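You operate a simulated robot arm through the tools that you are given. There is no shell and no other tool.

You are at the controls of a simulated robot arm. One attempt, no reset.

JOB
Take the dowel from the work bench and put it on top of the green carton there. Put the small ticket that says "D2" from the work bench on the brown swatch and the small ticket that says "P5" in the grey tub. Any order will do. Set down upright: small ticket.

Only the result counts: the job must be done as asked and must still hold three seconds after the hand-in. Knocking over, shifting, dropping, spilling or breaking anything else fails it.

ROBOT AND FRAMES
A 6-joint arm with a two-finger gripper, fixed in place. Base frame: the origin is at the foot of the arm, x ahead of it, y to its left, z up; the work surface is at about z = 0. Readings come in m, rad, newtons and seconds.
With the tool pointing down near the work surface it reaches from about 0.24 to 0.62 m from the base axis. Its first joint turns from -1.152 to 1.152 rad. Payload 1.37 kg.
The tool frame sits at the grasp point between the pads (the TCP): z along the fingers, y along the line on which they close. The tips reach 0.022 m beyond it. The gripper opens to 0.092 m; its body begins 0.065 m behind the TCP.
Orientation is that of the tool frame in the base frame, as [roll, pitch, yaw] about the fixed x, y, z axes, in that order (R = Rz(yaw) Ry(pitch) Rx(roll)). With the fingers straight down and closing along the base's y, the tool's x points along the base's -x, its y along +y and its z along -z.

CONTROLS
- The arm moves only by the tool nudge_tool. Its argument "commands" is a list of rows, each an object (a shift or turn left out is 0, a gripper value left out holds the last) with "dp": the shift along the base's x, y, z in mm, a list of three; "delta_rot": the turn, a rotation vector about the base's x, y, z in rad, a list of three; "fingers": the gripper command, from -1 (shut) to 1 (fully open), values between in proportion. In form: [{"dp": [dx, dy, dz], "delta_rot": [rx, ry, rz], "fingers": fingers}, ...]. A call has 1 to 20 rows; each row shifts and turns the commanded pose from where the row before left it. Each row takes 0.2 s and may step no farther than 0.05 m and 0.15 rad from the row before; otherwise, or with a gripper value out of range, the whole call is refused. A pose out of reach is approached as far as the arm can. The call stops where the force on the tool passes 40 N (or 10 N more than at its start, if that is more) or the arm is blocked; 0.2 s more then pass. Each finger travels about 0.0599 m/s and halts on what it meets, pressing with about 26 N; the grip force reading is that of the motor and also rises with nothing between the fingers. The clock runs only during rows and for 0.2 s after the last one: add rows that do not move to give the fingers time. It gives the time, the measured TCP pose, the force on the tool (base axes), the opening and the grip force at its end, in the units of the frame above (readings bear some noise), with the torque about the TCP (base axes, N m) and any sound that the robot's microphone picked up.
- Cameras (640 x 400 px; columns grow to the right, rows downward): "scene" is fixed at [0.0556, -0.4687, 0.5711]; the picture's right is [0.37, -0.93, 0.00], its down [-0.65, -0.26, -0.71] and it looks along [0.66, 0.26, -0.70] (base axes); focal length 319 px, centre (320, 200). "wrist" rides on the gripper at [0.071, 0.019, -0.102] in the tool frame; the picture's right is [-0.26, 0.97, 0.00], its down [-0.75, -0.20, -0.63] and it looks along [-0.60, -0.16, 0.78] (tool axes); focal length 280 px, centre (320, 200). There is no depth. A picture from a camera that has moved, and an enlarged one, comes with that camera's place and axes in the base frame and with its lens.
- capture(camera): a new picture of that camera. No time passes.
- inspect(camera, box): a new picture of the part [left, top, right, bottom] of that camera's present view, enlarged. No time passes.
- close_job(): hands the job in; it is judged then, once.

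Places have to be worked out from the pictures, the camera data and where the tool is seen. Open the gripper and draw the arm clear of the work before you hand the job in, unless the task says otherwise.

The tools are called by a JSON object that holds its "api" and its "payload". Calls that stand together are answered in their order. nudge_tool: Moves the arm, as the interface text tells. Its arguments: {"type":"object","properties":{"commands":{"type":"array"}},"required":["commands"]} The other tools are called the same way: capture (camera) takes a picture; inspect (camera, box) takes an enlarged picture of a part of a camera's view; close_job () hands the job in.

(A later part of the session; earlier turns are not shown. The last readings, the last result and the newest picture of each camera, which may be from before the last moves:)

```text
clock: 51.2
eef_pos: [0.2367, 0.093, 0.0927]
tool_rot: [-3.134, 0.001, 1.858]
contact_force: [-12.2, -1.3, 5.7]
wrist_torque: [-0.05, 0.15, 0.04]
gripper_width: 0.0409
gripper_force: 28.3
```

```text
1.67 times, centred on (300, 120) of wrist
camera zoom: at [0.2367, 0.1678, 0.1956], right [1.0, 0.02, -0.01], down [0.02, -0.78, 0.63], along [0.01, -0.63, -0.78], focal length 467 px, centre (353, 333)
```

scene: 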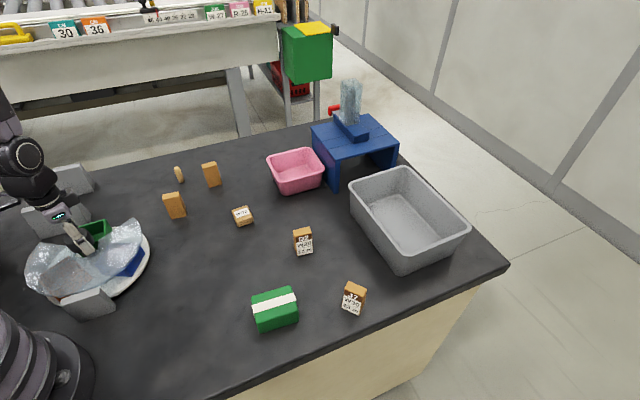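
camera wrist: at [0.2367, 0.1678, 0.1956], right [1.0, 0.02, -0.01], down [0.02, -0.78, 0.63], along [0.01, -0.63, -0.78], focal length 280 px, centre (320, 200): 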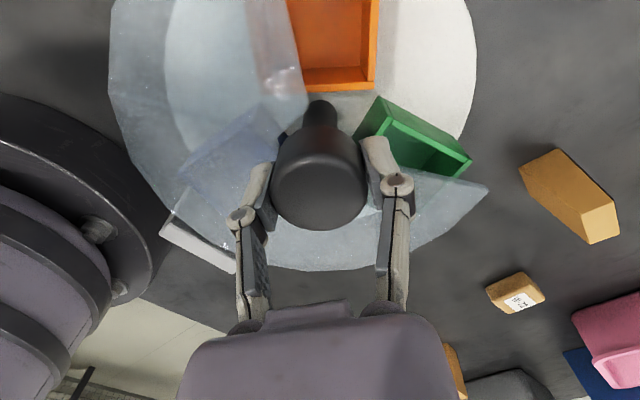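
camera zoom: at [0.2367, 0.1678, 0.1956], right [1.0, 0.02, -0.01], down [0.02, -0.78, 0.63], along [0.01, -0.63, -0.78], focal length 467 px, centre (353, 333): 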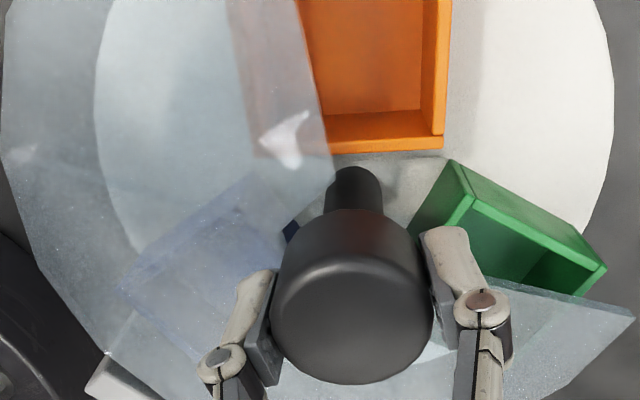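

The orange bin has an orange floor, so it isn't the swatch. The only unseen interior left is the blue bin, so I'll keep turning clockwise to bring it round.

{"api": "nudge_tool", "payload": {"commands": [{"dp": [-0.8, 0, 0], "delta_rot": [0, 0, -0.1]}, {"dp": [0, 0, 0], "delta_rot": [0, 0, -0.1]}, {"dp": [0, 0, 0], "delta_rot": [0, 0, -0.1]}, {"dp": [0, 0, 0], "delta_rot": [0, 0, -0.1]}, {"dp": [0, 0, 0], "delta_rot": [0, 0, -0.1]}, {"dp": [0, 0, 0], "delta_rot": [0, 0, -0.1]}, {"dp": [0, 0, 0], "delta_rot": [0, 0, -0.1]}, {"dp": [0, 0, 0], "delta_rot": [0, 0, -0.1]}, {"dp": [0, 0, 0], "delta_rot": [0, 0, -0.1]}, {"dp": [0, 0, 0], "delta_rot": [0, 0, -0.1]}, {"dp": [0, 0, 0], "delta_rot": [0, 0, 0]}]}}

{"api": "inspect", "payload": {"camera": "scene", "box": [20, 200, 160, 330]}}

{"api": "capture", "payload": {"camera": "wrist"}}

```text
clock: 53.6
eef_pos: [0.2359, 0.0937, 0.092]
tool_rot: [-3.136, 0.004, 0.861]
contact_force: [-2.4, 5.6, -1.6]
wrist_torque: [0.27, -0.03, 0.0]
gripper_width: 0.041
gripper_force: 27.8
stopped in row 11: the force on the tool passed its limit at 40 N (the readings are from after the stop); the commanded pose is now the measured one
```

```text
3.08 times, centred on (90, 265) of scene
camera zoom: at [0.0556, -0.4687, 0.5711], right [0.37, -0.93, 0.0], down [-0.65, -0.26, -0.71], along [0.66, 0.26, -0.7], focal length 980 px, centre (1028, 0)
```

zoom: 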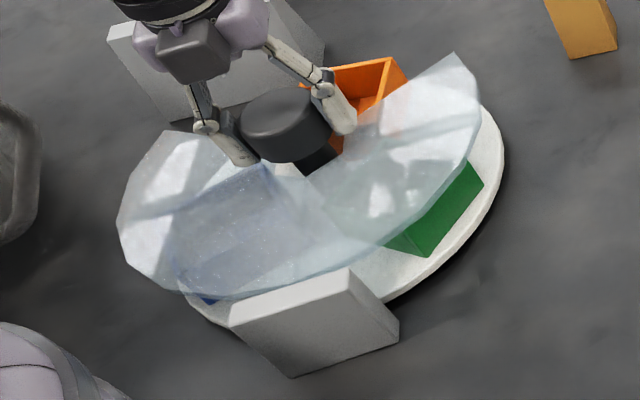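

```text
taken
camera wrist: at [0.2983, 0.1356, 0.1954], right [0.56, -0.83, 0.0], down [-0.64, -0.44, 0.63], along [-0.52, -0.35, -0.78], focal length 280 px, centre (320, 200)
```

wrist: 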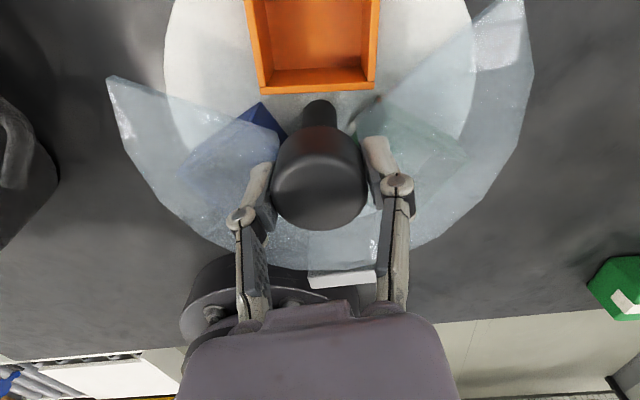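

The orange bin is empty and now sits at the window. I'll open, turn the wrist back around the knob and regrip for another clockwise third-turn.

{"api": "nudge_tool", "payload": {"commands": [{"dp": [0, 0, 0], "fingers": 1}, {"dp": [0, 0, 0], "fingers": 1}, {"dp": [0, 0, 0], "fingers": 1}, {"dp": [0, 0, 0], "fingers": 1}, {"dp": [0, 0, 0], "delta_rot": [0, 0, 0.14]}, {"dp": [0, 0, 0], "delta_rot": [0, 0, 0.14]}, {"dp": [0, 0, 0], "delta_rot": [0, 0, 0.14]}, {"dp": [0, 0, 0], "delta_rot": [0, 0, 0.14]}, {"dp": [0, 0, 0], "delta_rot": [0, 0, 0.14]}, {"dp": [0, 0, 0], "delta_rot": [0, 0, 0.14]}, {"dp": [0, 0, 0], "delta_rot": [0, 0, 0.14]}, {"dp": [0, 0, 0], "delta_rot": [0, 0, 0.14]}, {"dp": [0, 0, 0], "delta_rot": [0, 0, 0.14]}, {"dp": [0, 0, 0], "delta_rot": [0, 0, 0.14]}, {"dp": [0, 0, 0], "delta_rot": [0, 0, 0.14]}, {"dp": [0, 0, 0], "delta_rot": [0, 0, 0.14]}, {"dp": [0, 0, 0], "delta_rot": [0, 0, 0.14]}, {"dp": [0, 0, 0], "delta_rot": [0, 0, 0.14]}, {"dp": [0, 0, 0], "delta_rot": [0, 0, 0.14]}, {"dp": [0, 0, 0]}]}}

{"api": "nudge_tool", "payload": {"commands": [{"dp": [0, 0, 0], "fingers": -1}, {"dp": [0, 0, 0], "fingers": -1}, {"dp": [0, 0, 0], "fingers": -1}, {"dp": [0, 0, 0], "fingers": -1}]}}

```text
clock: 57.8
eef_pos: [0.2365, 0.0952, 0.0921]
tool_rot: [-3.139, 0.005, 2.96]
contact_force: [-0.8, -0.2, -0.3]
wrist_torque: [-0.05, -0.02, 0.0]
gripper_width: 0.0919
gripper_force: 0.0
```

```text
clock: 58.8
eef_pos: [0.2373, 0.0959, 0.0933]
tool_rot: [-3.14, 0.006, 2.959]
contact_force: [-0.9, 19.3, 4.9]
wrist_torque: [0.32, 0.07, 0.0]
gripper_width: 0.0412
gripper_force: 27.9
```

{"api": "nudge_tool", "payload": {"commands": [{"dp": [0.3, 1.2, 0]}, {"dp": [0, 0, 0], "delta_rot": [0, 0, -0.1]}, {"dp": [0, 0, 0], "delta_rot": [0, 0, -0.1]}, {"dp": [0, 0, 0], "delta_rot": [0, 0, -0.1]}, {"dp": [0, 0, 0], "delta_rot": [0, 0, -0.1]}, {"dp": [0, 0, 0], "delta_rot": [0, 0, -0.1]}, {"dp": [0, 0, 0]}]}}

{"api": "inspect", "payload": {"camera": "scene", "box": [20, 200, 160, 330]}}

```text
clock: 60.4
eef_pos: [0.2356, 0.095, 0.0934]
tool_rot: [-3.138, 0.003, 2.458]
contact_force: [7.8, -12.2, -2.0]
wrist_torque: [-0.17, 0.01, -0.02]
gripper_width: 0.041
gripper_force: 28.0
```

```text
3.08 times, centred on (90, 265) of scene
camera zoom: at [0.0556, -0.4687, 0.5711], right [0.37, -0.93, 0.0], down [-0.65, -0.26, -0.71], along [0.66, 0.26, -0.7], focal length 980 px, centre (1028, 0)
```

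zoom: 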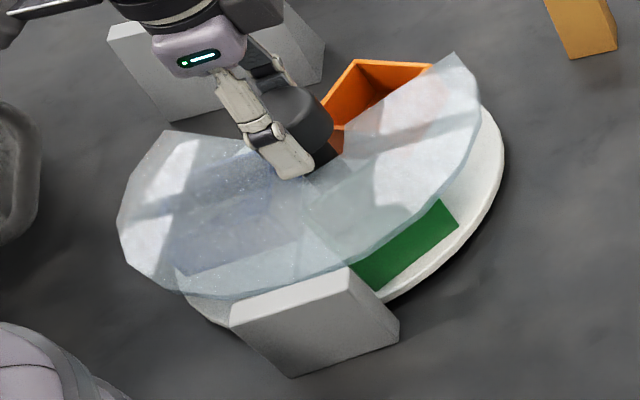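

It keeps turning clockwise, so I'll continue until the blue bin reaches the window.

{"api": "nudge_tool", "payload": {"commands": [{"dp": [0.2, -0.3, 0], "delta_rot": [0, 0, -0.1]}, {"dp": [0, 0, 0], "delta_rot": [0, 0, -0.1]}, {"dp": [0, 0, 0], "delta_rot": [0, 0, -0.1]}, {"dp": [0, 0, 0], "delta_rot": [0, 0, -0.1]}, {"dp": [0, 0, 0], "delta_rot": [0, 0, -0.1]}, {"dp": [0, 0, 0], "delta_rot": [0, 0, -0.1]}, {"dp": [0, 0, 0], "delta_rot": [0, 0, -0.1]}, {"dp": [0, 0, 0], "delta_rot": [0, 0, -0.1]}, {"dp": [0, 0, 0], "delta_rot": [0, 0, -0.1]}, {"dp": [0, 0, 0]}]}}

{"api": "capture", "payload": {"camera": "wrist"}}

```text
clock: 62.6
eef_pos: [0.2364, 0.0948, 0.0923]
tool_rot: [-3.138, 0.004, 1.556]
contact_force: [-7.2, 19.8, -1.7]
wrist_torque: [0.28, 0.04, -0.05]
gripper_width: 0.0411
gripper_force: 27.4
```

```text
taken
camera wrist: at [0.2579, 0.1662, 0.1957], right [0.96, -0.27, 0.0], down [-0.21, -0.75, 0.63], along [-0.17, -0.6, -0.78], focal length 280 px, centre (320, 200)
```

wrist: 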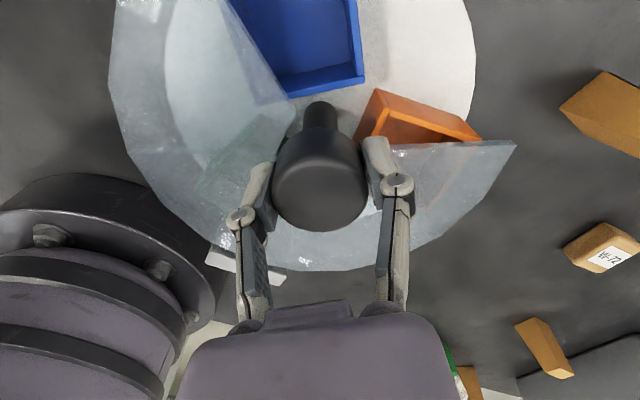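

The blue bin is blue and empty as well, so the turntable isn't involved. I'll turn it back to how it was, with the green bin at the window.

{"api": "nudge_tool", "payload": {"commands": [{"dp": [-0.3, 1, 0], "delta_rot": [0, 0, 0.1]}, {"dp": [0, 0, 0], "delta_rot": [0, 0, 0.1]}, {"dp": [0, 0, 0], "delta_rot": [0, 0, 0.1]}, {"dp": [0, 0, 0], "delta_rot": [0, 0, 0.1]}, {"dp": [0, 0, 0], "delta_rot": [0, 0, 0.1]}, {"dp": [0, 0, 0], "delta_rot": [0, 0, 0.1]}, {"dp": [0, 0, 0], "delta_rot": [0, 0, 0.1]}, {"dp": [0, 0, 0], "delta_rot": [0, 0, 0.1]}, {"dp": [0, 0, 0], "delta_rot": [0, 0, 0.1]}, {"dp": [0, 0, 0], "delta_rot": [0, 0, 0.1]}, {"dp": [0, 0, 0], "delta_rot": [0, 0, 0.1]}, {"dp": [0, 0, 0], "delta_rot": [0, 0, 0.1]}, {"dp": [0, 0, 0], "delta_rot": [0, 0, 0.1]}, {"dp": [0, 0, 0], "delta_rot": [0, 0, 0.1]}, {"dp": [0, 0, 0]}]}}

{"api": "inspect", "payload": {"camera": "scene", "box": [20, 200, 160, 330]}}

```text
clock: 65.8
eef_pos: [0.2354, 0.096, 0.0927]
tool_rot: [-3.136, 0.0, 2.958]
contact_force: [-8.0, -26.2, 9.5]
wrist_torque: [-0.4, 0.1, -0.06]
gripper_width: 0.0409
gripper_force: 28.1
```

```text
3.08 times, centred on (90, 265) of scene
camera zoom: at [0.0556, -0.4687, 0.5711], right [0.37, -0.93, 0.0], down [-0.65, -0.26, -0.71], along [0.66, 0.26, -0.7], focal length 980 px, centre (1028, 0)
```

zoom: 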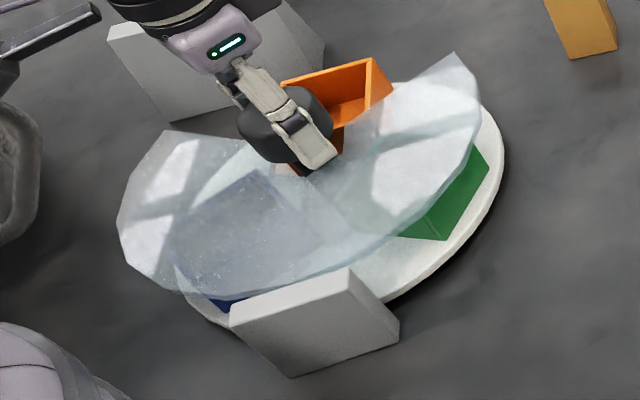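

The plate is one station away from the original now. I'll ease the side load and continue counter-clockwise.

{"api": "nudge_tool", "payload": {"commands": [{"dp": [0.2, -1.2, 0], "delta_rot": [0, 0, 0.05]}, {"dp": [0, 0, 0], "delta_rot": [0, 0, 0.1]}, {"dp": [0, 0, 0], "delta_rot": [0, 0, 0.1]}, {"dp": [0, 0, 0], "delta_rot": [0, 0, 0.1]}, {"dp": [0, 0, 0], "delta_rot": [0, 0, 0.1]}, {"dp": [0, 0, 0], "delta_rot": [0, 0, 0.1]}, {"dp": [0, 0, 0], "delta_rot": [0, 0, 0.1]}, {"dp": [0, 0, 0], "delta_rot": [0, 0, 0.1]}, {"dp": [0, 0, 0], "delta_rot": [0, 0, 0.1]}, {"dp": [0, 0, 0], "delta_rot": [0, 0, 0.1]}, {"dp": [0, 0, 0], "delta_rot": [0, 0, 0.1]}, {"dp": [0, 0, 0], "delta_rot": [0, 0, 0.1]}, {"dp": [0, 0, 0], "delta_rot": [0, 0, 0.1]}, {"dp": [0, 0, 0], "delta_rot": [0, 0, 0.1]}, {"dp": [0, 0, 0], "delta_rot": [0, 0, 0.1]}, {"dp": [0, 0, 0], "delta_rot": [0, 0, 0.1]}, {"dp": [0, 0, 0]}]}}

{"api": "inspect", "payload": {"camera": "scene", "box": [20, 200, 160, 330]}}

```text
clock: 69.4
eef_pos: [0.2374, 0.0956, 0.0941]
tool_rot: [-3.139, 0.003, -1.772]
contact_force: [-16.8, 7.0, -16.6]
wrist_torque: [-0.09, 0.16, 0.02]
gripper_width: 0.041
gripper_force: 28.2
```

```text
3.08 times, centred on (90, 265) of scene
camera zoom: at [0.0557, -0.4687, 0.5711], right [0.37, -0.93, 0.0], down [-0.65, -0.26, -0.71], along [0.66, 0.26, -0.7], focal length 980 px, centre (1028, 0)
```

zoom: 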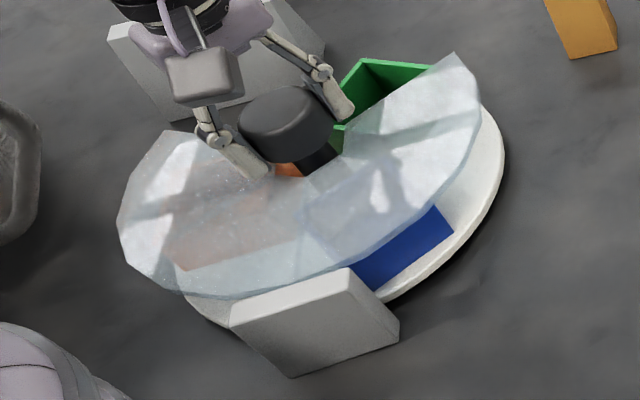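

About half a radian more to go.

{"api": "nudge_tool", "payload": {"commands": [{"dp": [-0.6, 0.2, 0], "delta_rot": [0, 0, 0.1]}, {"dp": [0, 0, 0], "delta_rot": [0, 0, 0.1]}, {"dp": [0, 0, 0], "delta_rot": [0, 0, 0.1]}, {"dp": [0, 0, 0], "delta_rot": [0, 0, 0.1]}, {"dp": [0, 0, 0], "delta_rot": [0, 0, 0.1]}, {"dp": [0, 0, 0]}]}}

{"api": "inspect", "payload": {"camera": "scene", "box": [20, 200, 160, 330]}}

```text
clock: 70.8
eef_pos: [0.2374, 0.0955, 0.0949]
tool_rot: [-3.137, 0.006, -1.275]
contact_force: [-1.2, -20.4, 5.5]
wrist_torque: [-0.33, -0.02, 0.02]
gripper_width: 0.0413
gripper_force: 28.0
```

```text
3.08 times, centred on (90, 265) of scene
camera zoom: at [0.0556, -0.4687, 0.5711], right [0.37, -0.93, 0.0], down [-0.65, -0.26, -0.71], along [0.66, 0.26, -0.7], focal length 980 px, centre (1028, 0)
```

zoom: 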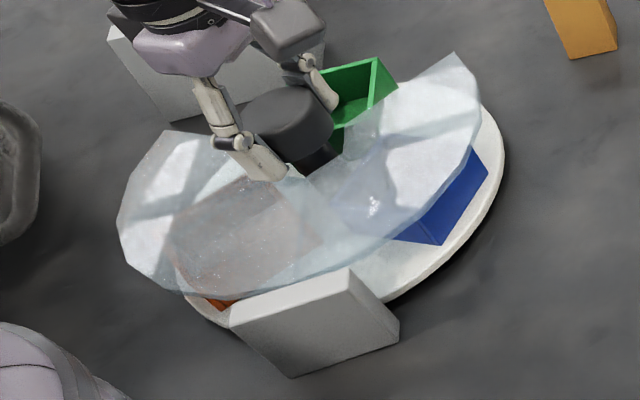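

Nearly matched: the green bin's corner is about 2° short of its original place. I'll make one small final turn, then release.

{"api": "nudge_tool", "payload": {"commands": [{"dp": [0, -0.6, 0], "delta_rot": [0, 0, 0.035]}, {"dp": [0, 0, 0]}, {"dp": [0, 0, 0], "fingers": 1}, {"dp": [0, 0, 0], "fingers": 1}, {"dp": [0, 0, 0], "fingers": 1}, {"dp": [0, 0, 0], "fingers": 1}, {"dp": [0, 0, 25]}, {"dp": [0, 0, 30]}, {"dp": [0, 0, 40]}, {"dp": [0, 0, 40]}, {"dp": [0, 0, 40]}, {"dp": [0, 0, 0]}]}}

{"api": "inspect", "payload": {"camera": "scene", "box": [20, 200, 160, 330]}}

{"api": "capture", "payload": {"camera": "wrist"}}

```text
clock: 73.4
eef_pos: [0.2377, 0.0935, 0.2677]
tool_rot: [-3.137, 0.006, -1.239]
contact_force: [-0.4, -0.9, 0.4]
wrist_torque: [-0.01, -0.03, -0.01]
gripper_width: 0.092
gripper_force: 0.1
```

```text
3.08 times, centred on (90, 265) of scene
camera zoom: at [0.0556, -0.4687, 0.5711], right [0.37, -0.93, 0.0], down [-0.65, -0.26, -0.71], along [0.66, 0.26, -0.7], focal length 980 px, centre (1028, 0)
```

zoom: 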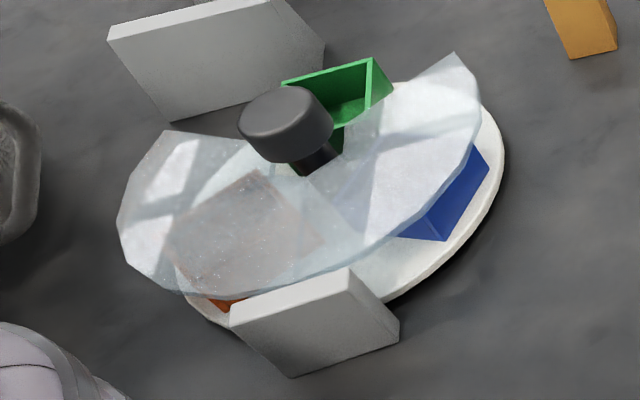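

```text
taken
camera wrist: at [0.2424, 0.0207, 0.3705], right [-1.0, -0.07, 0.0], down [-0.05, 0.78, 0.63], along [-0.04, 0.63, -0.78], focal length 280 px, centre (320, 200)
```

wrist: 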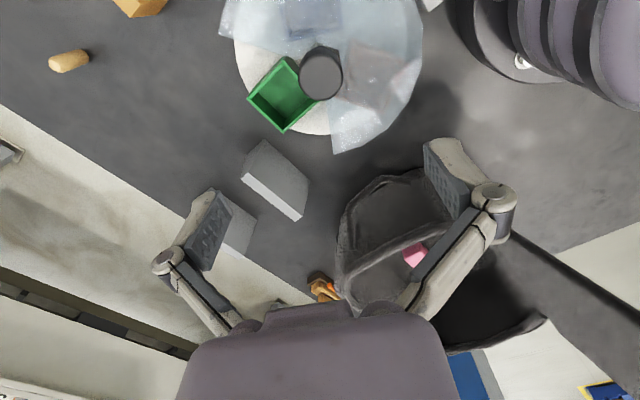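

The turntable is back exactly as it was. In an earlier picture I noticed metal handles on the bench's +y side, possibly a drawer, so I'll look there.

{"api": "nudge_tool", "payload": {"commands": [{"dp": [14, 22, 6], "delta_rot": [0, 0, -0.04]}, {"dp": [14, 22, 6], "delta_rot": [0, 0, -0.04]}, {"dp": [14, 22, 6], "delta_rot": [0, 0, -0.04]}, {"dp": [14, 22, 6], "delta_rot": [0, 0, -0.04]}, {"dp": [14, 22, 6], "delta_rot": [0, 0, -0.04]}, {"dp": [14, 22, 6], "delta_rot": [0, 0, -0.04]}, {"dp": [14, 22, 6], "delta_rot": [0, 0, -0.04]}, {"dp": [14, 22, 6], "delta_rot": [0, 0, -0.04]}, {"dp": [0, 0, 0]}]}}

{"api": "capture", "payload": {"camera": "wrist"}}

```text
clock: 75.4
eef_pos: [0.3481, 0.2711, 0.3158]
tool_rot: [-3.139, 0.004, -1.561]
contact_force: [0.0, 0.1, -0.9]
wrist_torque: [0.01, 0.01, 0.0]
gripper_width: 0.092
gripper_force: 0.1
```

```text
taken
camera wrist: at [0.33, 0.1994, 0.4185], right [-0.97, 0.25, 0.0], down [0.19, 0.75, 0.63], along [0.16, 0.61, -0.78], focal length 280 px, centre (320, 200)
```

wrist: 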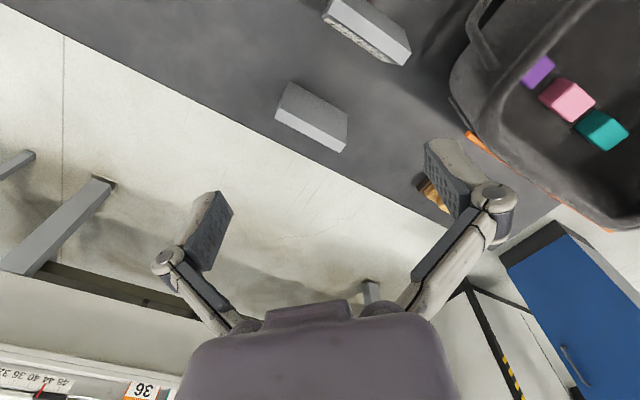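

{"api": "nudge_tool", "payload": {"commands": [{"dp": [9, 10, -3], "delta_rot": [0, 0, 0.14]}, {"dp": [9, 10, -3], "delta_rot": [0, 0, 0.14]}, {"dp": [9, 10, -3], "delta_rot": [0, 0, 0.14]}, {"dp": [9, 10, -3], "delta_rot": [0, 0, 0.14]}, {"dp": [9, 10, -3], "delta_rot": [0, 0, 0.14]}, {"dp": [9, 10, -3], "delta_rot": [0, 0, 0.14]}, {"dp": [9, 10, -3], "delta_rot": [0, 0, 0.14]}, {"dp": [9, 10, -3], "delta_rot": [0, 0, 0.14]}, {"dp": [9, 10, -3], "delta_rot": [0, 0, 0.14]}, {"dp": [9, 10, -3], "delta_rot": [0, 0, 0.14]}, {"dp": [0, 0, 0], "delta_rot": [0, 0, 0.14]}, {"dp": [0, 0, 0]}]}}

{"api": "capture", "payload": {"camera": "wrist"}}

```text
clock: 78.0
eef_pos: [0.4388, 0.371, 0.2866]
tool_rot: [-3.137, 0.004, -0.019]
contact_force: [-0.1, -1.0, 0.6]
wrist_torque: [-0.01, 0.0, 0.0]
gripper_width: 0.092
gripper_force: 0.0
```

```text
taken
camera wrist: at [0.5097, 0.3497, 0.389], right [-0.28, -0.96, 0.0], down [-0.75, 0.22, 0.63], along [-0.6, 0.18, -0.78], focal length 280 px, centre (320, 200)
```

wrist: 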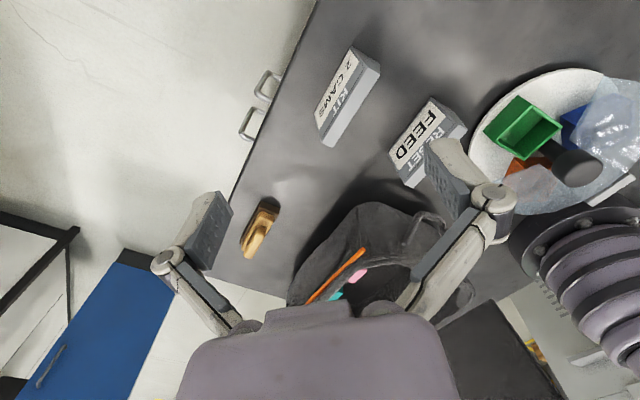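

{"api": "inspect", "payload": {"camera": "wrist", "box": [200, 40, 320, 170]}}

{"api": "inspect", "payload": {"camera": "wrist", "box": [200, 170, 340, 310]}}

{"api": "inspect", "payload": {"camera": "wrist", "box": [0, 180, 200, 400]}}

```text
3.08 times, centred on (260, 105) of wrist
camera zoom: at [0.5097, 0.3497, 0.389], right [-0.28, -0.96, 0.0], down [-0.75, 0.22, 0.63], along [-0.6, 0.18, -0.78], focal length 863 px, centre (505, 492)
```

zoom: 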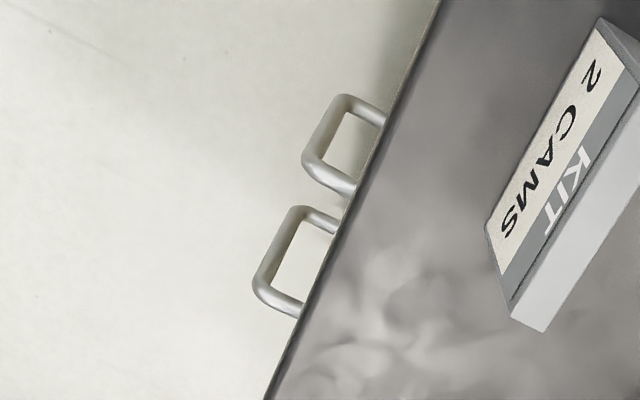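

```text
2.86 times, centred on (270, 240) of wrist
camera zoom: at [0.5097, 0.3497, 0.389], right [-0.28, -0.96, 0.0], down [-0.75, 0.22, 0.63], along [-0.6, 0.18, -0.78], focal length 801 px, centre (463, 86)
```

zoom: 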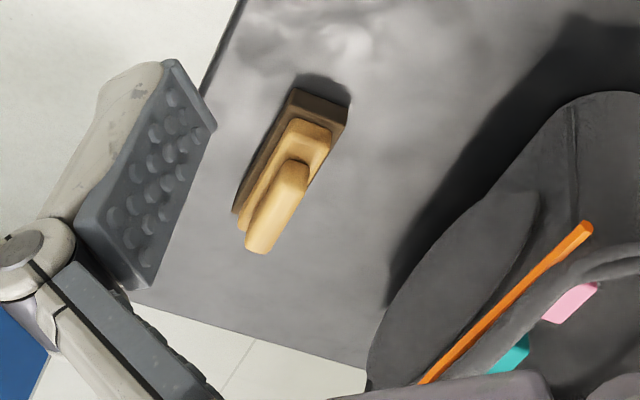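

```text
1.82 times, centred on (100, 290) of wrist
camera zoom: at [0.5097, 0.3497, 0.389], right [-0.28, -0.96, 0.0], down [-0.75, 0.22, 0.63], along [-0.6, 0.18, -0.78], focal length 510 px, centre (720, 36)
```

zoom: 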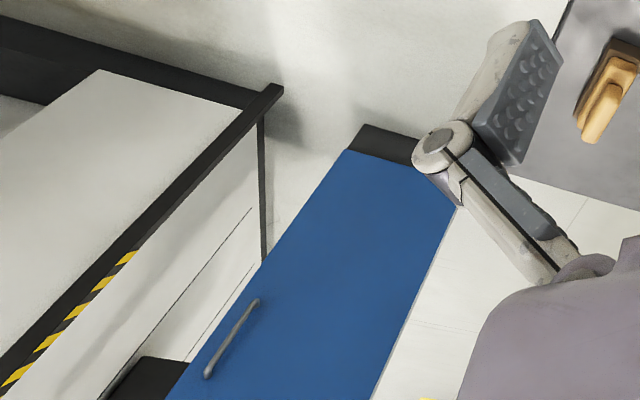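

The drawers' handles are only on the side of the bench and there is nothing brown nearby. The strip behind the grey tub is the one bench area I haven't seen, so I'll go high and look over it.

{"api": "nudge_tool", "payload": {"commands": [{"dp": [0, -27, 5], "delta_rot": [0, 0, -0.14]}, {"dp": [0, -27, 5], "delta_rot": [0, 0, -0.14]}, {"dp": [0, -27, 5], "delta_rot": [0, 0, -0.14]}, {"dp": [0, -27, 5], "delta_rot": [0, 0, -0.14]}, {"dp": [0, -27, 5], "delta_rot": [0, 0, -0.14]}, {"dp": [0, -27, 5], "delta_rot": [0, 0, -0.14]}, {"dp": [0, -27, 5], "delta_rot": [0, 0, -0.14]}, {"dp": [0, -27, 5], "delta_rot": [0, 0, -0.14]}, {"dp": [0, -27, 5], "delta_rot": [0, 0, -0.14]}, {"dp": [0, -27, 5], "delta_rot": [0, 0, -0.14]}, {"dp": [0, -27, 5], "delta_rot": [0, 0, -0.14]}, {"dp": [0, -27, 5], "delta_rot": [0, 0, -0.14]}, {"dp": [0, -27, 5], "delta_rot": [0, 0, -0.14]}, {"dp": [0, -27, 5], "delta_rot": [0, 0, -0.14]}, {"dp": [0, -27, 5], "delta_rot": [0, 0, -0.14]}, {"dp": [0, -27, 5], "delta_rot": [0, 0, -0.14]}, {"dp": [0, -27, 5], "delta_rot": [0, 0, -0.14]}, {"dp": [0, -27, 5], "delta_rot": [0, 0, -0.14]}, {"dp": [0, -27, 5], "delta_rot": [0, 0, -0.14]}, {"dp": [0, -27, 5], "delta_rot": [0, 0, -0.14]}]}}

{"api": "nudge_tool", "payload": {"commands": [{"dp": [-5, -27, 5], "delta_rot": [0, 0, -0.14]}, {"dp": [-5, -27, 5], "delta_rot": [0, 0, -0.14]}, {"dp": [-5, -27, 5], "delta_rot": [0, 0, -0.14]}, {"dp": [-5, -27, 5], "delta_rot": [0, 0, -0.14]}, {"dp": [0, -27, 5], "delta_rot": [0, 0, -0.14]}, {"dp": [0, -27, 5], "delta_rot": [0, 0, -0.14]}, {"dp": [0, 0, 5], "delta_rot": [0, 0, -0.14]}, {"dp": [0, 0, 0]}]}}

{"api": "capture", "payload": {"camera": "wrist"}}

```text
clock: 82.2
eef_pos: [0.4386, -0.1698, 0.3868]
tool_rot: [-3.137, 0.005, -2.821]
contact_force: [-0.7, 0.5, 0.1]
wrist_torque: [0.01, -0.01, -0.02]
gripper_width: 0.0922
gripper_force: 0.0
```

```text
clock: 84.0
eef_pos: [0.4186, -0.3313, 0.4213]
tool_rot: [-3.137, 0.004, 2.485]
contact_force: [0.1, -0.3, 0.1]
wrist_torque: [-0.01, -0.01, 0.0]
gripper_width: 0.092
gripper_force: 0.1
```

```text
taken
camera wrist: at [0.3746, -0.2729, 0.5235], right [0.8, 0.6, 0.0], down [0.47, -0.62, 0.63], along [0.38, -0.5, -0.78], focal length 280 px, centre (320, 200)
```

wrist: 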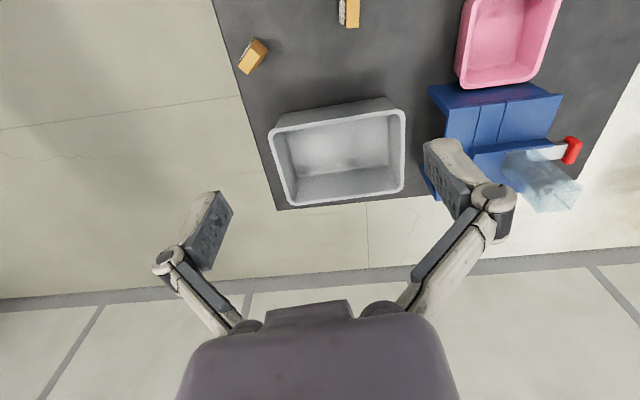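

The strip behind the tub is clear as well, and the tub is empty. I'll zoom the fixed camera on the space under the stand and around the turntable's sign.

{"api": "inspect", "payload": {"camera": "scene", "box": [325, 140, 405, 195]}}

{"api": "inspect", "payload": {"camera": "scene", "box": [60, 200, 160, 280]}}

{"api": "inspect", "payload": {"camera": "scene", "box": [140, 150, 260, 240]}}

{"api": "inspect", "payload": {"camera": "wrist", "box": [220, 0, 600, 220]}}

```text
7.27 times, centred on (365, 168) of scene
camera zoom: at [0.0556, -0.4687, 0.5711], right [0.37, -0.93, 0.0], down [-0.65, -0.26, -0.71], along [0.66, 0.26, -0.7], focal length 2317 px, centre (-7, 436)
```

zoom: 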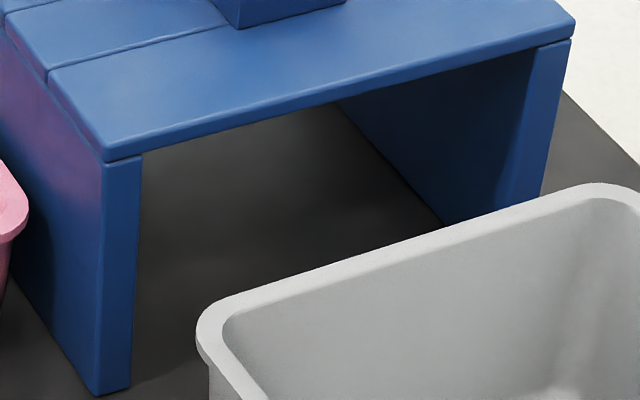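

```text
5.00 times, centred on (110, 240) of scene
camera zoom: at [0.0556, -0.4687, 0.5711], right [0.37, -0.93, 0.0], down [-0.65, -0.26, -0.71], along [0.66, 0.26, -0.7], focal length 1593 px, centre (1370, 0)
```

zoom: 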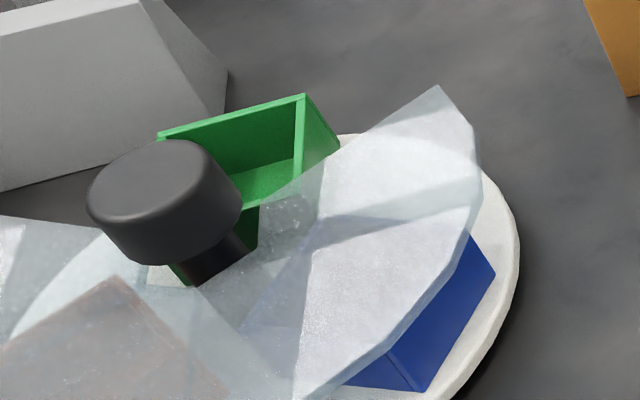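

```text
4.44 times, centred on (200, 195) of scene
camera zoom: at [0.0556, -0.4687, 0.5711], right [0.37, -0.93, 0.0], down [-0.65, -0.26, -0.71], along [0.66, 0.26, -0.7], focal length 1416 px, centre (853, 222)
```

zoom: 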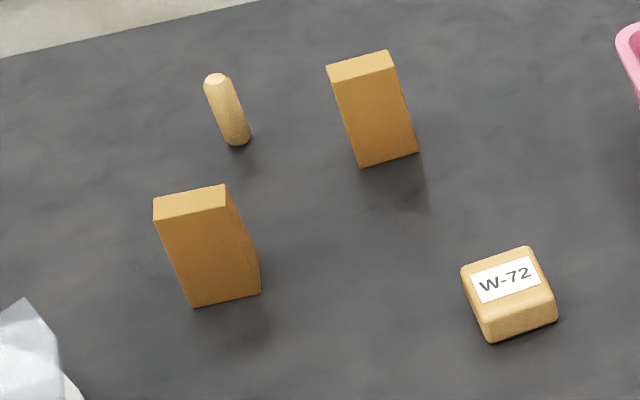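

```text
1.68 times, centred on (410, 110) of wrist
camera zoom: at [0.3746, -0.2729, 0.5235], right [0.8, 0.6, 0.0], down [0.47, -0.62, 0.63], along [0.38, -0.5, -0.78], focal length 472 px, centre (168, 352)
```

zoom: 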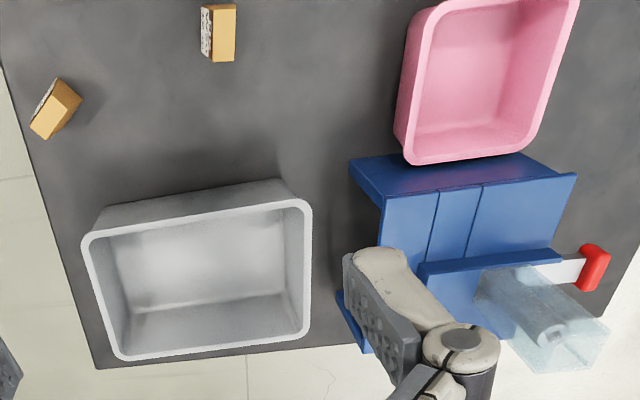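

The one bench object I haven't accounted for is the small labelled wooden block "W-72", a sample-like block. I'll take a close look at it.

{"api": "nudge_tool", "payload": {"commands": [{"dp": [0, 26, -25], "delta_rot": [0, 0, 0.08]}, {"dp": [0, 26, -25], "delta_rot": [0, 0, 0.08]}, {"dp": [0, 26, -25], "delta_rot": [0, 0, 0.08]}, {"dp": [0, 26, -25], "delta_rot": [0, 0, 0.08]}, {"dp": [0, 26, -25], "delta_rot": [0, 0, 0.08]}, {"dp": [0, 26, -25], "delta_rot": [0, 0, 0.08]}, {"dp": [0, 26, -25], "delta_rot": [0, 0, 0.08]}, {"dp": [0, 26, -25], "delta_rot": [0, 0, 0.08]}, {"dp": [0, 0, 0]}]}}

{"api": "capture", "payload": {"camera": "wrist"}}

```text
clock: 86.0
eef_pos: [0.4176, -0.1229, 0.2208]
tool_rot: [-3.139, 0.003, 3.127]
contact_force: [-0.3, 0.0, -0.2]
wrist_torque: [0.03, 0.01, 0.0]
gripper_width: 0.092
gripper_force: 0.2
```

```text
taken
camera wrist: at [0.3469, -0.1031, 0.3223], right [0.28, 0.96, 0.0], down [0.75, -0.21, 0.63], along [0.6, -0.18, -0.78], focal length 280 px, centre (320, 200)
```

wrist: 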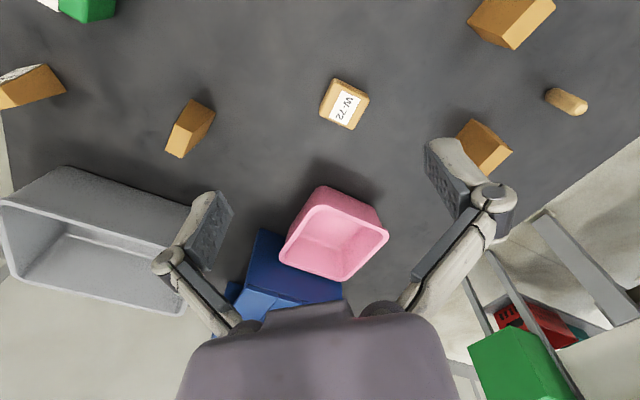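

{"api": "inspect", "payload": {"camera": "wrist", "box": [300, 60, 400, 150]}}

{"api": "inspect", "payload": {"camera": "wrist", "box": [150, 40, 500, 260]}}

{"api": "inspect", "payload": {"camera": "scene", "box": [220, 195, 265, 235]}}

```text
4.44 times, centred on (350, 105) of wrist
camera zoom: at [0.3469, -0.1031, 0.3223], right [0.28, 0.96, 0.0], down [0.75, -0.21, 0.63], along [0.6, -0.18, -0.78], focal length 1246 px, centre (187, 622)
```

zoom: 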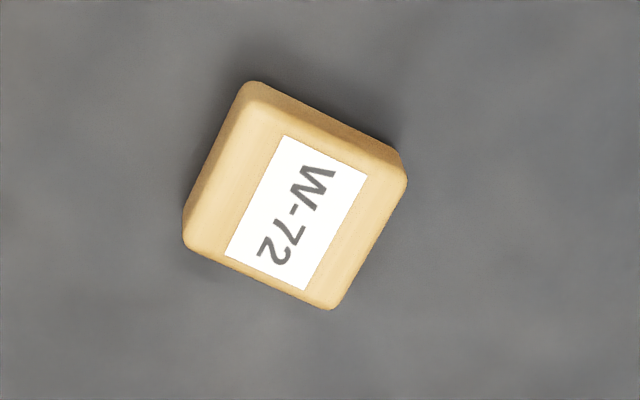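

```text
1.82 times, centred on (325, 150) of wrist
camera zoom: at [0.3469, -0.1031, 0.3223], right [0.28, 0.96, 0.0], down [0.75, -0.21, 0.63], along [0.6, -0.18, -0.78], focal length 510 px, centre (311, 291)
```

zoom: 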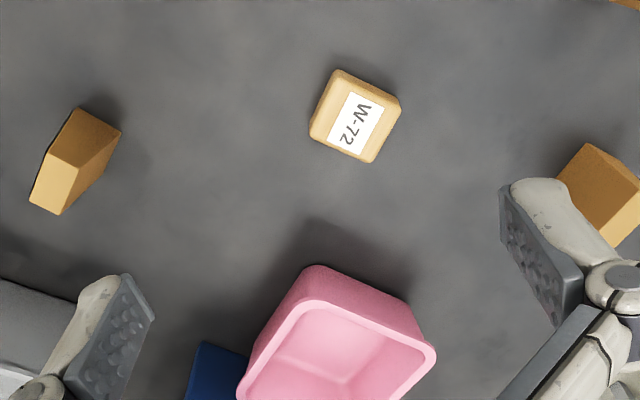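

```text
10.00 times, centred on (242, 215) of scene
camera zoom: at [0.0556, -0.4687, 0.5711], right [0.37, -0.93, 0.0], down [-0.65, -0.26, -0.71], along [0.66, 0.26, -0.7], focal length 3186 px, centre (1095, 50)
```

zoom: 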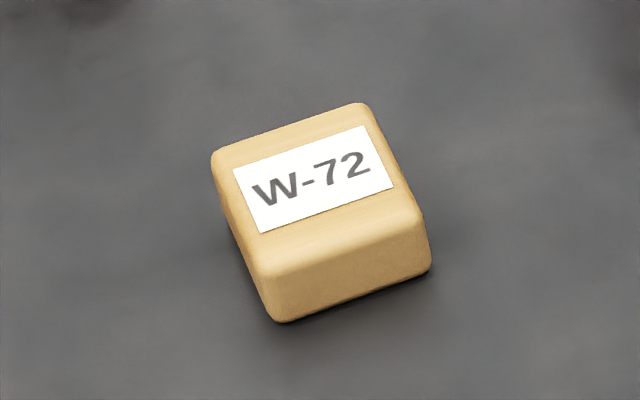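

W-72 is a light tan sample block. I'll look at the background rack cards and the remaining surroundings for anything brown and swatch-like.

{"api": "inspect", "payload": {"camera": "scene", "box": [130, 0, 340, 110]}}

{"api": "inspect", "payload": {"camera": "scene", "box": [0, 0, 140, 80]}}

{"api": "inspect", "payload": {"camera": "wrist", "box": [0, 0, 120, 120]}}

```text
3.05 times, centred on (235, 55) of scene
camera zoom: at [0.0556, -0.4687, 0.5711], right [0.37, -0.93, 0.0], down [-0.65, -0.26, -0.71], along [0.66, 0.26, -0.7], focal length 971 px, centre (579, 642)
```

zoom: 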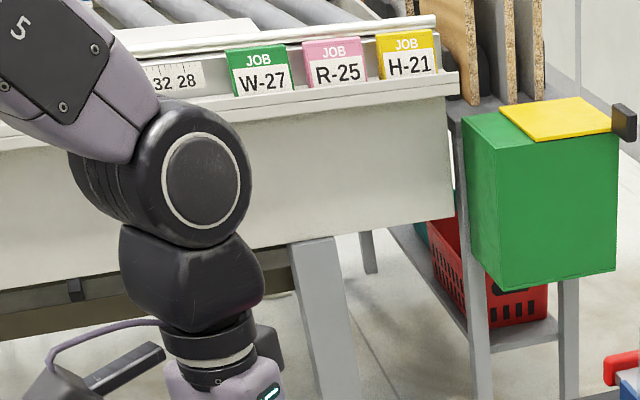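

```text
4.57 times, centred on (70, 40) of scene
camera zoom: at [0.0556, -0.4687, 0.5711], right [0.37, -0.93, 0.0], down [-0.65, -0.26, -0.71], along [0.66, 0.26, -0.7], focal length 1456 px, centre (1463, 931)
```

zoom: 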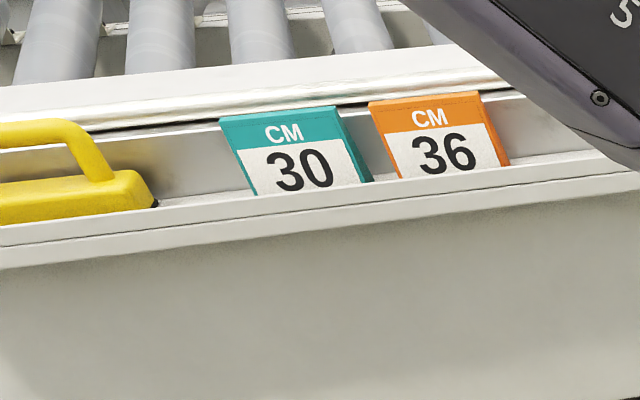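

```text
3.33 times, centred on (60, 60) of wrist
camera zoom: at [0.3469, -0.1031, 0.3223], right [0.28, 0.96, 0.0], down [0.75, -0.21, 0.63], along [0.6, -0.18, -0.78], focal length 935 px, centre (1187, 667)
```

zoom: 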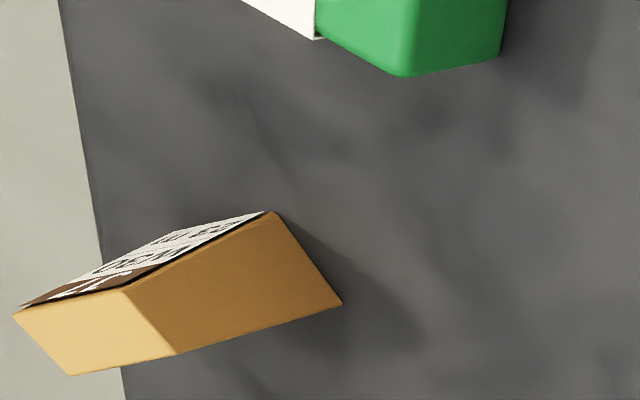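

This looks like a furniture workshop, with dowels, cams and edging tickets, so a labelled finish sample block "W-72" is most plausibly the brown swatch. It is the only such object here. I'll now measure the parts precisely.

{"api": "inspect", "payload": {"camera": "scene", "box": [280, 215, 328, 265]}}

{"api": "inspect", "payload": {"camera": "wrist", "box": [150, 85, 230, 165]}}

{"api": "inspect", "payload": {"camera": "scene", "box": [155, 155, 235, 230]}}

{"api": "inspect", "payload": {"camera": "scene", "box": [240, 280, 310, 340]}}

```text
8.00 times, centred on (304, 240) of scene
camera zoom: at [0.0556, -0.4687, 0.5711], right [0.37, -0.93, 0.0], down [-0.65, -0.26, -0.71], along [0.66, 0.26, -0.7], focal length 2549 px, centre (448, -120)
```

zoom: 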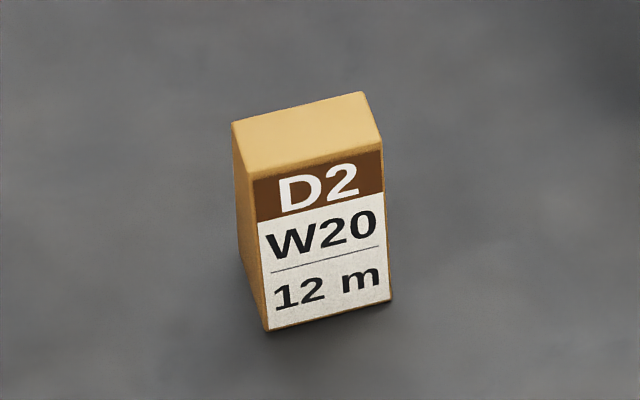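

```text
5.00 times, centred on (190, 125) of wrist
camera zoom: at [0.3469, -0.1031, 0.3223], right [0.28, 0.96, 0.0], down [0.75, -0.21, 0.63], along [0.6, -0.18, -0.78], focal length 1402 px, centre (970, 575)
```

zoom: 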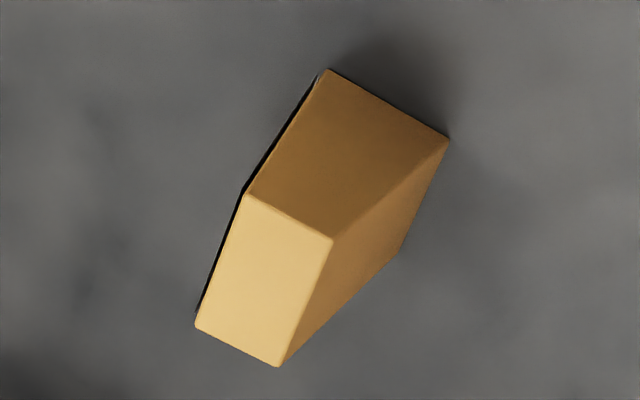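

```text
5.33 times, centred on (195, 192) of scene
camera zoom: at [0.0556, -0.4687, 0.5711], right [0.37, -0.93, 0.0], down [-0.65, -0.26, -0.71], along [0.66, 0.26, -0.7], focal length 1699 px, centre (987, 240)
```

zoom: 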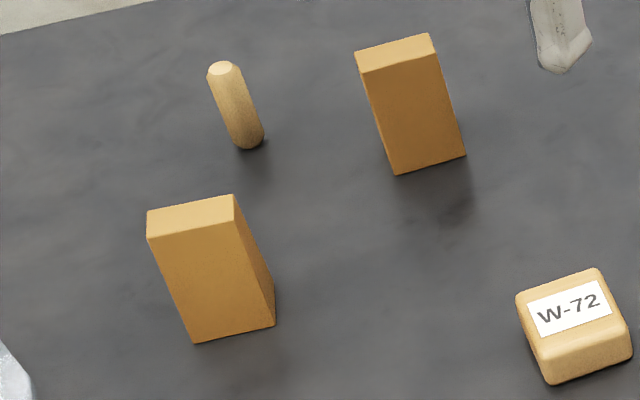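

```text
6.67 times, centred on (275, 310) of scene
camera zoom: at [0.0556, -0.4687, 0.5711], right [0.37, -0.93, 0.0], down [-0.65, -0.26, -0.71], along [0.66, 0.26, -0.7], focal length 2124 px, centre (620, -533)
```

zoom: 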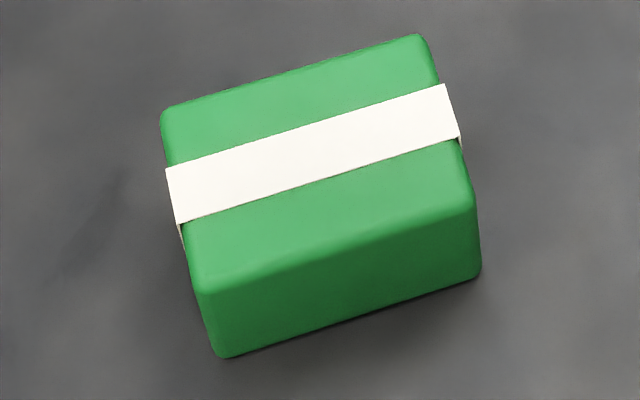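

The ticket wedges taper in thickness: base 30 × 34.5 mm, height about 63 mm, with parallel sides across the width. D2 is centred at about (0.436, -0.278) with its width axis at -49°. I'll move above it with matching finger yaw.

{"api": "nudge_tool", "payload": {"commands": [{"dp": [3.7, -31, -4], "delta_rot": [0, 0, 0.146]}, {"dp": [3.7, -31, -4], "delta_rot": [0, 0, 0.146]}, {"dp": [3.7, -31, -4], "delta_rot": [0, 0, 0.146]}, {"dp": [3.7, -31, -4], "delta_rot": [0, 0, 0.146]}, {"dp": [3.7, -31, -4], "delta_rot": [0, 0, 0.146]}, {"dp": [0, 0, 0]}, {"dp": [0, 0, 0]}]}}

{"api": "capture", "payload": {"camera": "wrist"}}

{"api": "inspect", "payload": {"camera": "wrist", "box": [240, 20, 400, 150]}}

```text
clock: 87.6
eef_pos: [0.4358, -0.2787, 0.2004]
tool_rot: [-3.139, 0.004, -2.429]
contact_force: [-0.2, -0.1, 1.8]
wrist_torque: [0.0, 0.0, 0.01]
gripper_width: 0.0922
gripper_force: 0.2
```

```text
taken
camera wrist: at [0.37, -0.3099, 0.3029], right [-0.43, 0.9, 0.0], down [0.7, 0.34, 0.63], along [0.57, 0.27, -0.78], focal length 280 px, centre (320, 200)
```

wrist: 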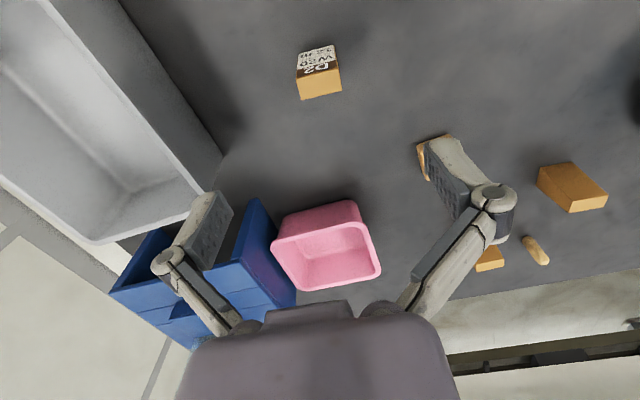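

```text
3.08 times, centred on (320, 85) of wrist
camera zoom: at [0.37, -0.3099, 0.3029], right [-0.43, 0.9, 0.0], down [0.7, 0.34, 0.63], along [0.57, 0.27, -0.78], focal length 863 px, centre (320, 554)
```

zoom: 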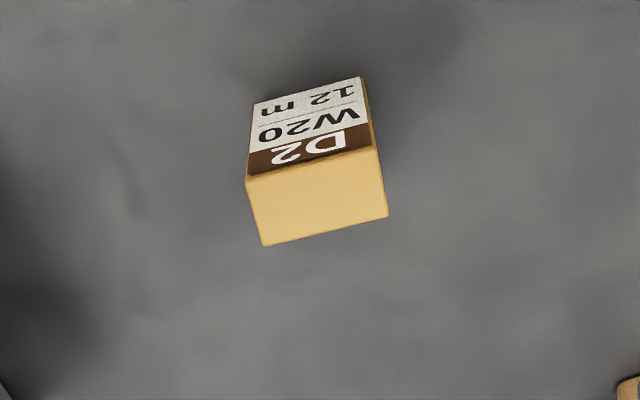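

Alignment is good; the ticket centre is about 4 mm toward the camera side, so I'll correct that. Then I'll descend to z ≈ 0.043.

{"api": "nudge_tool", "payload": {"commands": [{"dp": [-2.5, -2, -30]}, {"dp": [0, 0, -30]}, {"dp": [0, 0, -30]}, {"dp": [0, 0, -30]}, {"dp": [0, 0, -20]}, {"dp": [0, 0, -17]}, {"dp": [0, 0, 0]}]}}

{"api": "capture", "payload": {"camera": "wrist"}}

{"api": "capture", "payload": {"camera": "scene"}}

```text
clock: 89.2
eef_pos: [0.4341, -0.2795, 0.0439]
tool_rot: [-3.138, 0.005, -2.429]
contact_force: [-0.4, 0.5, -0.4]
wrist_torque: [0.0, 0.03, -0.04]
gripper_width: 0.0918
gripper_force: 0.1
```

```text
taken
camera wrist: at [0.3682, -0.3122, 0.1463], right [-0.43, 0.9, 0.0], down [0.7, 0.34, 0.63], along [0.57, 0.27, -0.78], focal length 280 px, centre (320, 200)
```

wrist: 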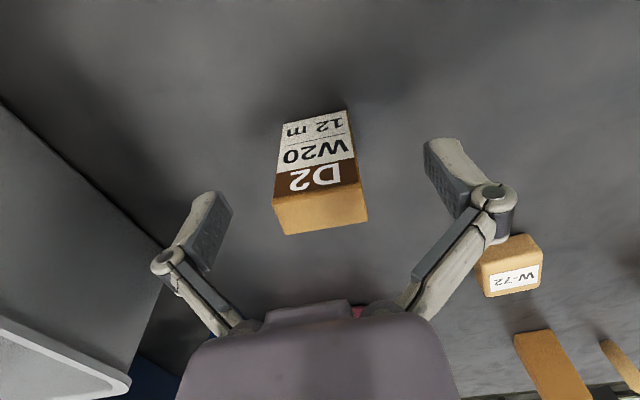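

```text
taken
```

scene: 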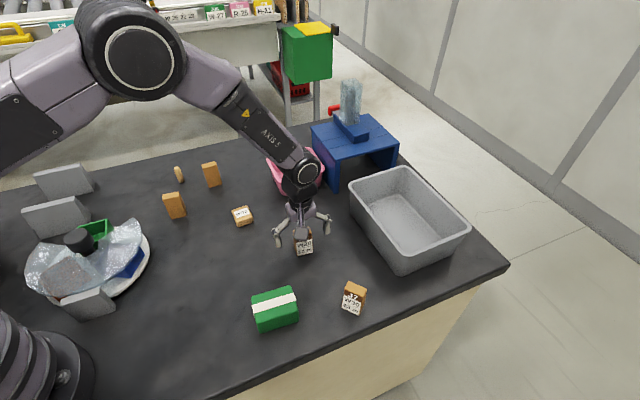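

The ticket is centred between the fingers, so I'll close on it.

{"api": "nudge_tool", "payload": {"commands": [{"dp": [0, 0, 0], "fingers": -1}, {"dp": [0, 0, 0], "fingers": -1}, {"dp": [0, 0, 0], "fingers": -1}, {"dp": [0, 0, 0], "fingers": -1}, {"dp": [0, 0, 0], "fingers": -1}]}}

```text
clock: 90.4
eef_pos: [0.4347, -0.281, 0.0434]
tool_rot: [-3.138, 0.005, -2.428]
contact_force: [-1.0, 0.7, 2.0]
wrist_torque: [0.01, 0.01, 0.0]
gripper_width: 0.0348
gripper_force: 26.0
```

Gripped at 34.8 mm, matching the ticket width. I'll lift, then carry it over the W-72 block with a small yaw correction so the bases line up.

{"api": "nudge_tool", "payload": {"commands": [{"dp": [0, 0, 15]}, {"dp": [0, 0, 35]}, {"dp": [0, 0, 40]}, {"dp": [0, 0, 30]}, {"dp": [4.8, 28.6, 0], "delta_rot": [0, 0, 0.024]}, {"dp": [4.8, 28.6, 0], "delta_rot": [0, 0, 0.024]}, {"dp": [4.8, 28.6, 0], "delta_rot": [0, 0, 0.024]}, {"dp": [4.8, 28.6, 0], "delta_rot": [0, 0, 0.024]}, {"dp": [4.8, 28.6, 0], "delta_rot": [0, 0, 0.024]}, {"dp": [4.8, 28.6, 0], "delta_rot": [0, 0, 0.024]}, {"dp": [0, 0, 0]}, {"dp": [0, 0, 0]}]}}

{"api": "capture", "payload": {"camera": "wrist"}}

{"api": "inspect", "payload": {"camera": "scene", "box": [190, 130, 310, 240]}}

```text
clock: 93.0
eef_pos: [0.4639, -0.1104, 0.1643]
tool_rot: [-3.138, 0.006, -2.284]
contact_force: [0.4, 0.6, -0.2]
wrist_torque: [-0.04, -0.01, -0.04]
gripper_width: 0.035
gripper_force: 25.8
```

```text
taken
camera wrist: at [0.4023, -0.15, 0.2668], right [-0.56, 0.83, 0.0], down [0.64, 0.43, 0.63], along [0.52, 0.35, -0.78], focal length 280 px, centre (320, 200)
```

wrist: 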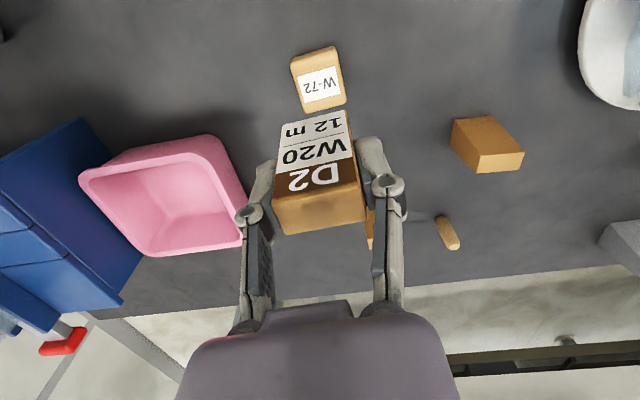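

```text
3.64 times, centred on (250, 185) of scene
camera zoom: at [0.0556, -0.4687, 0.5711], right [0.37, -0.93, 0.0], down [-0.65, -0.26, -0.71], along [0.66, 0.26, -0.7], focal length 1159 px, centre (574, 254)
```

zoom: 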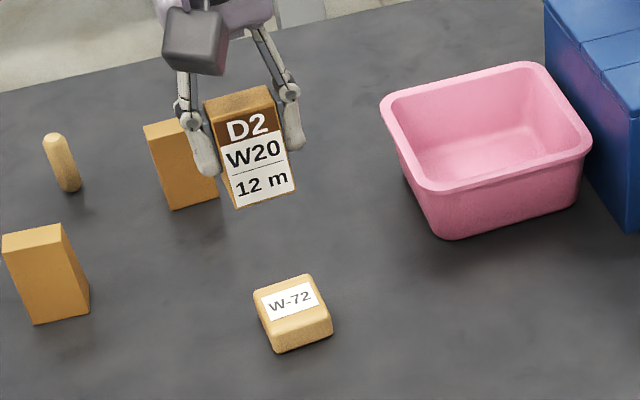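

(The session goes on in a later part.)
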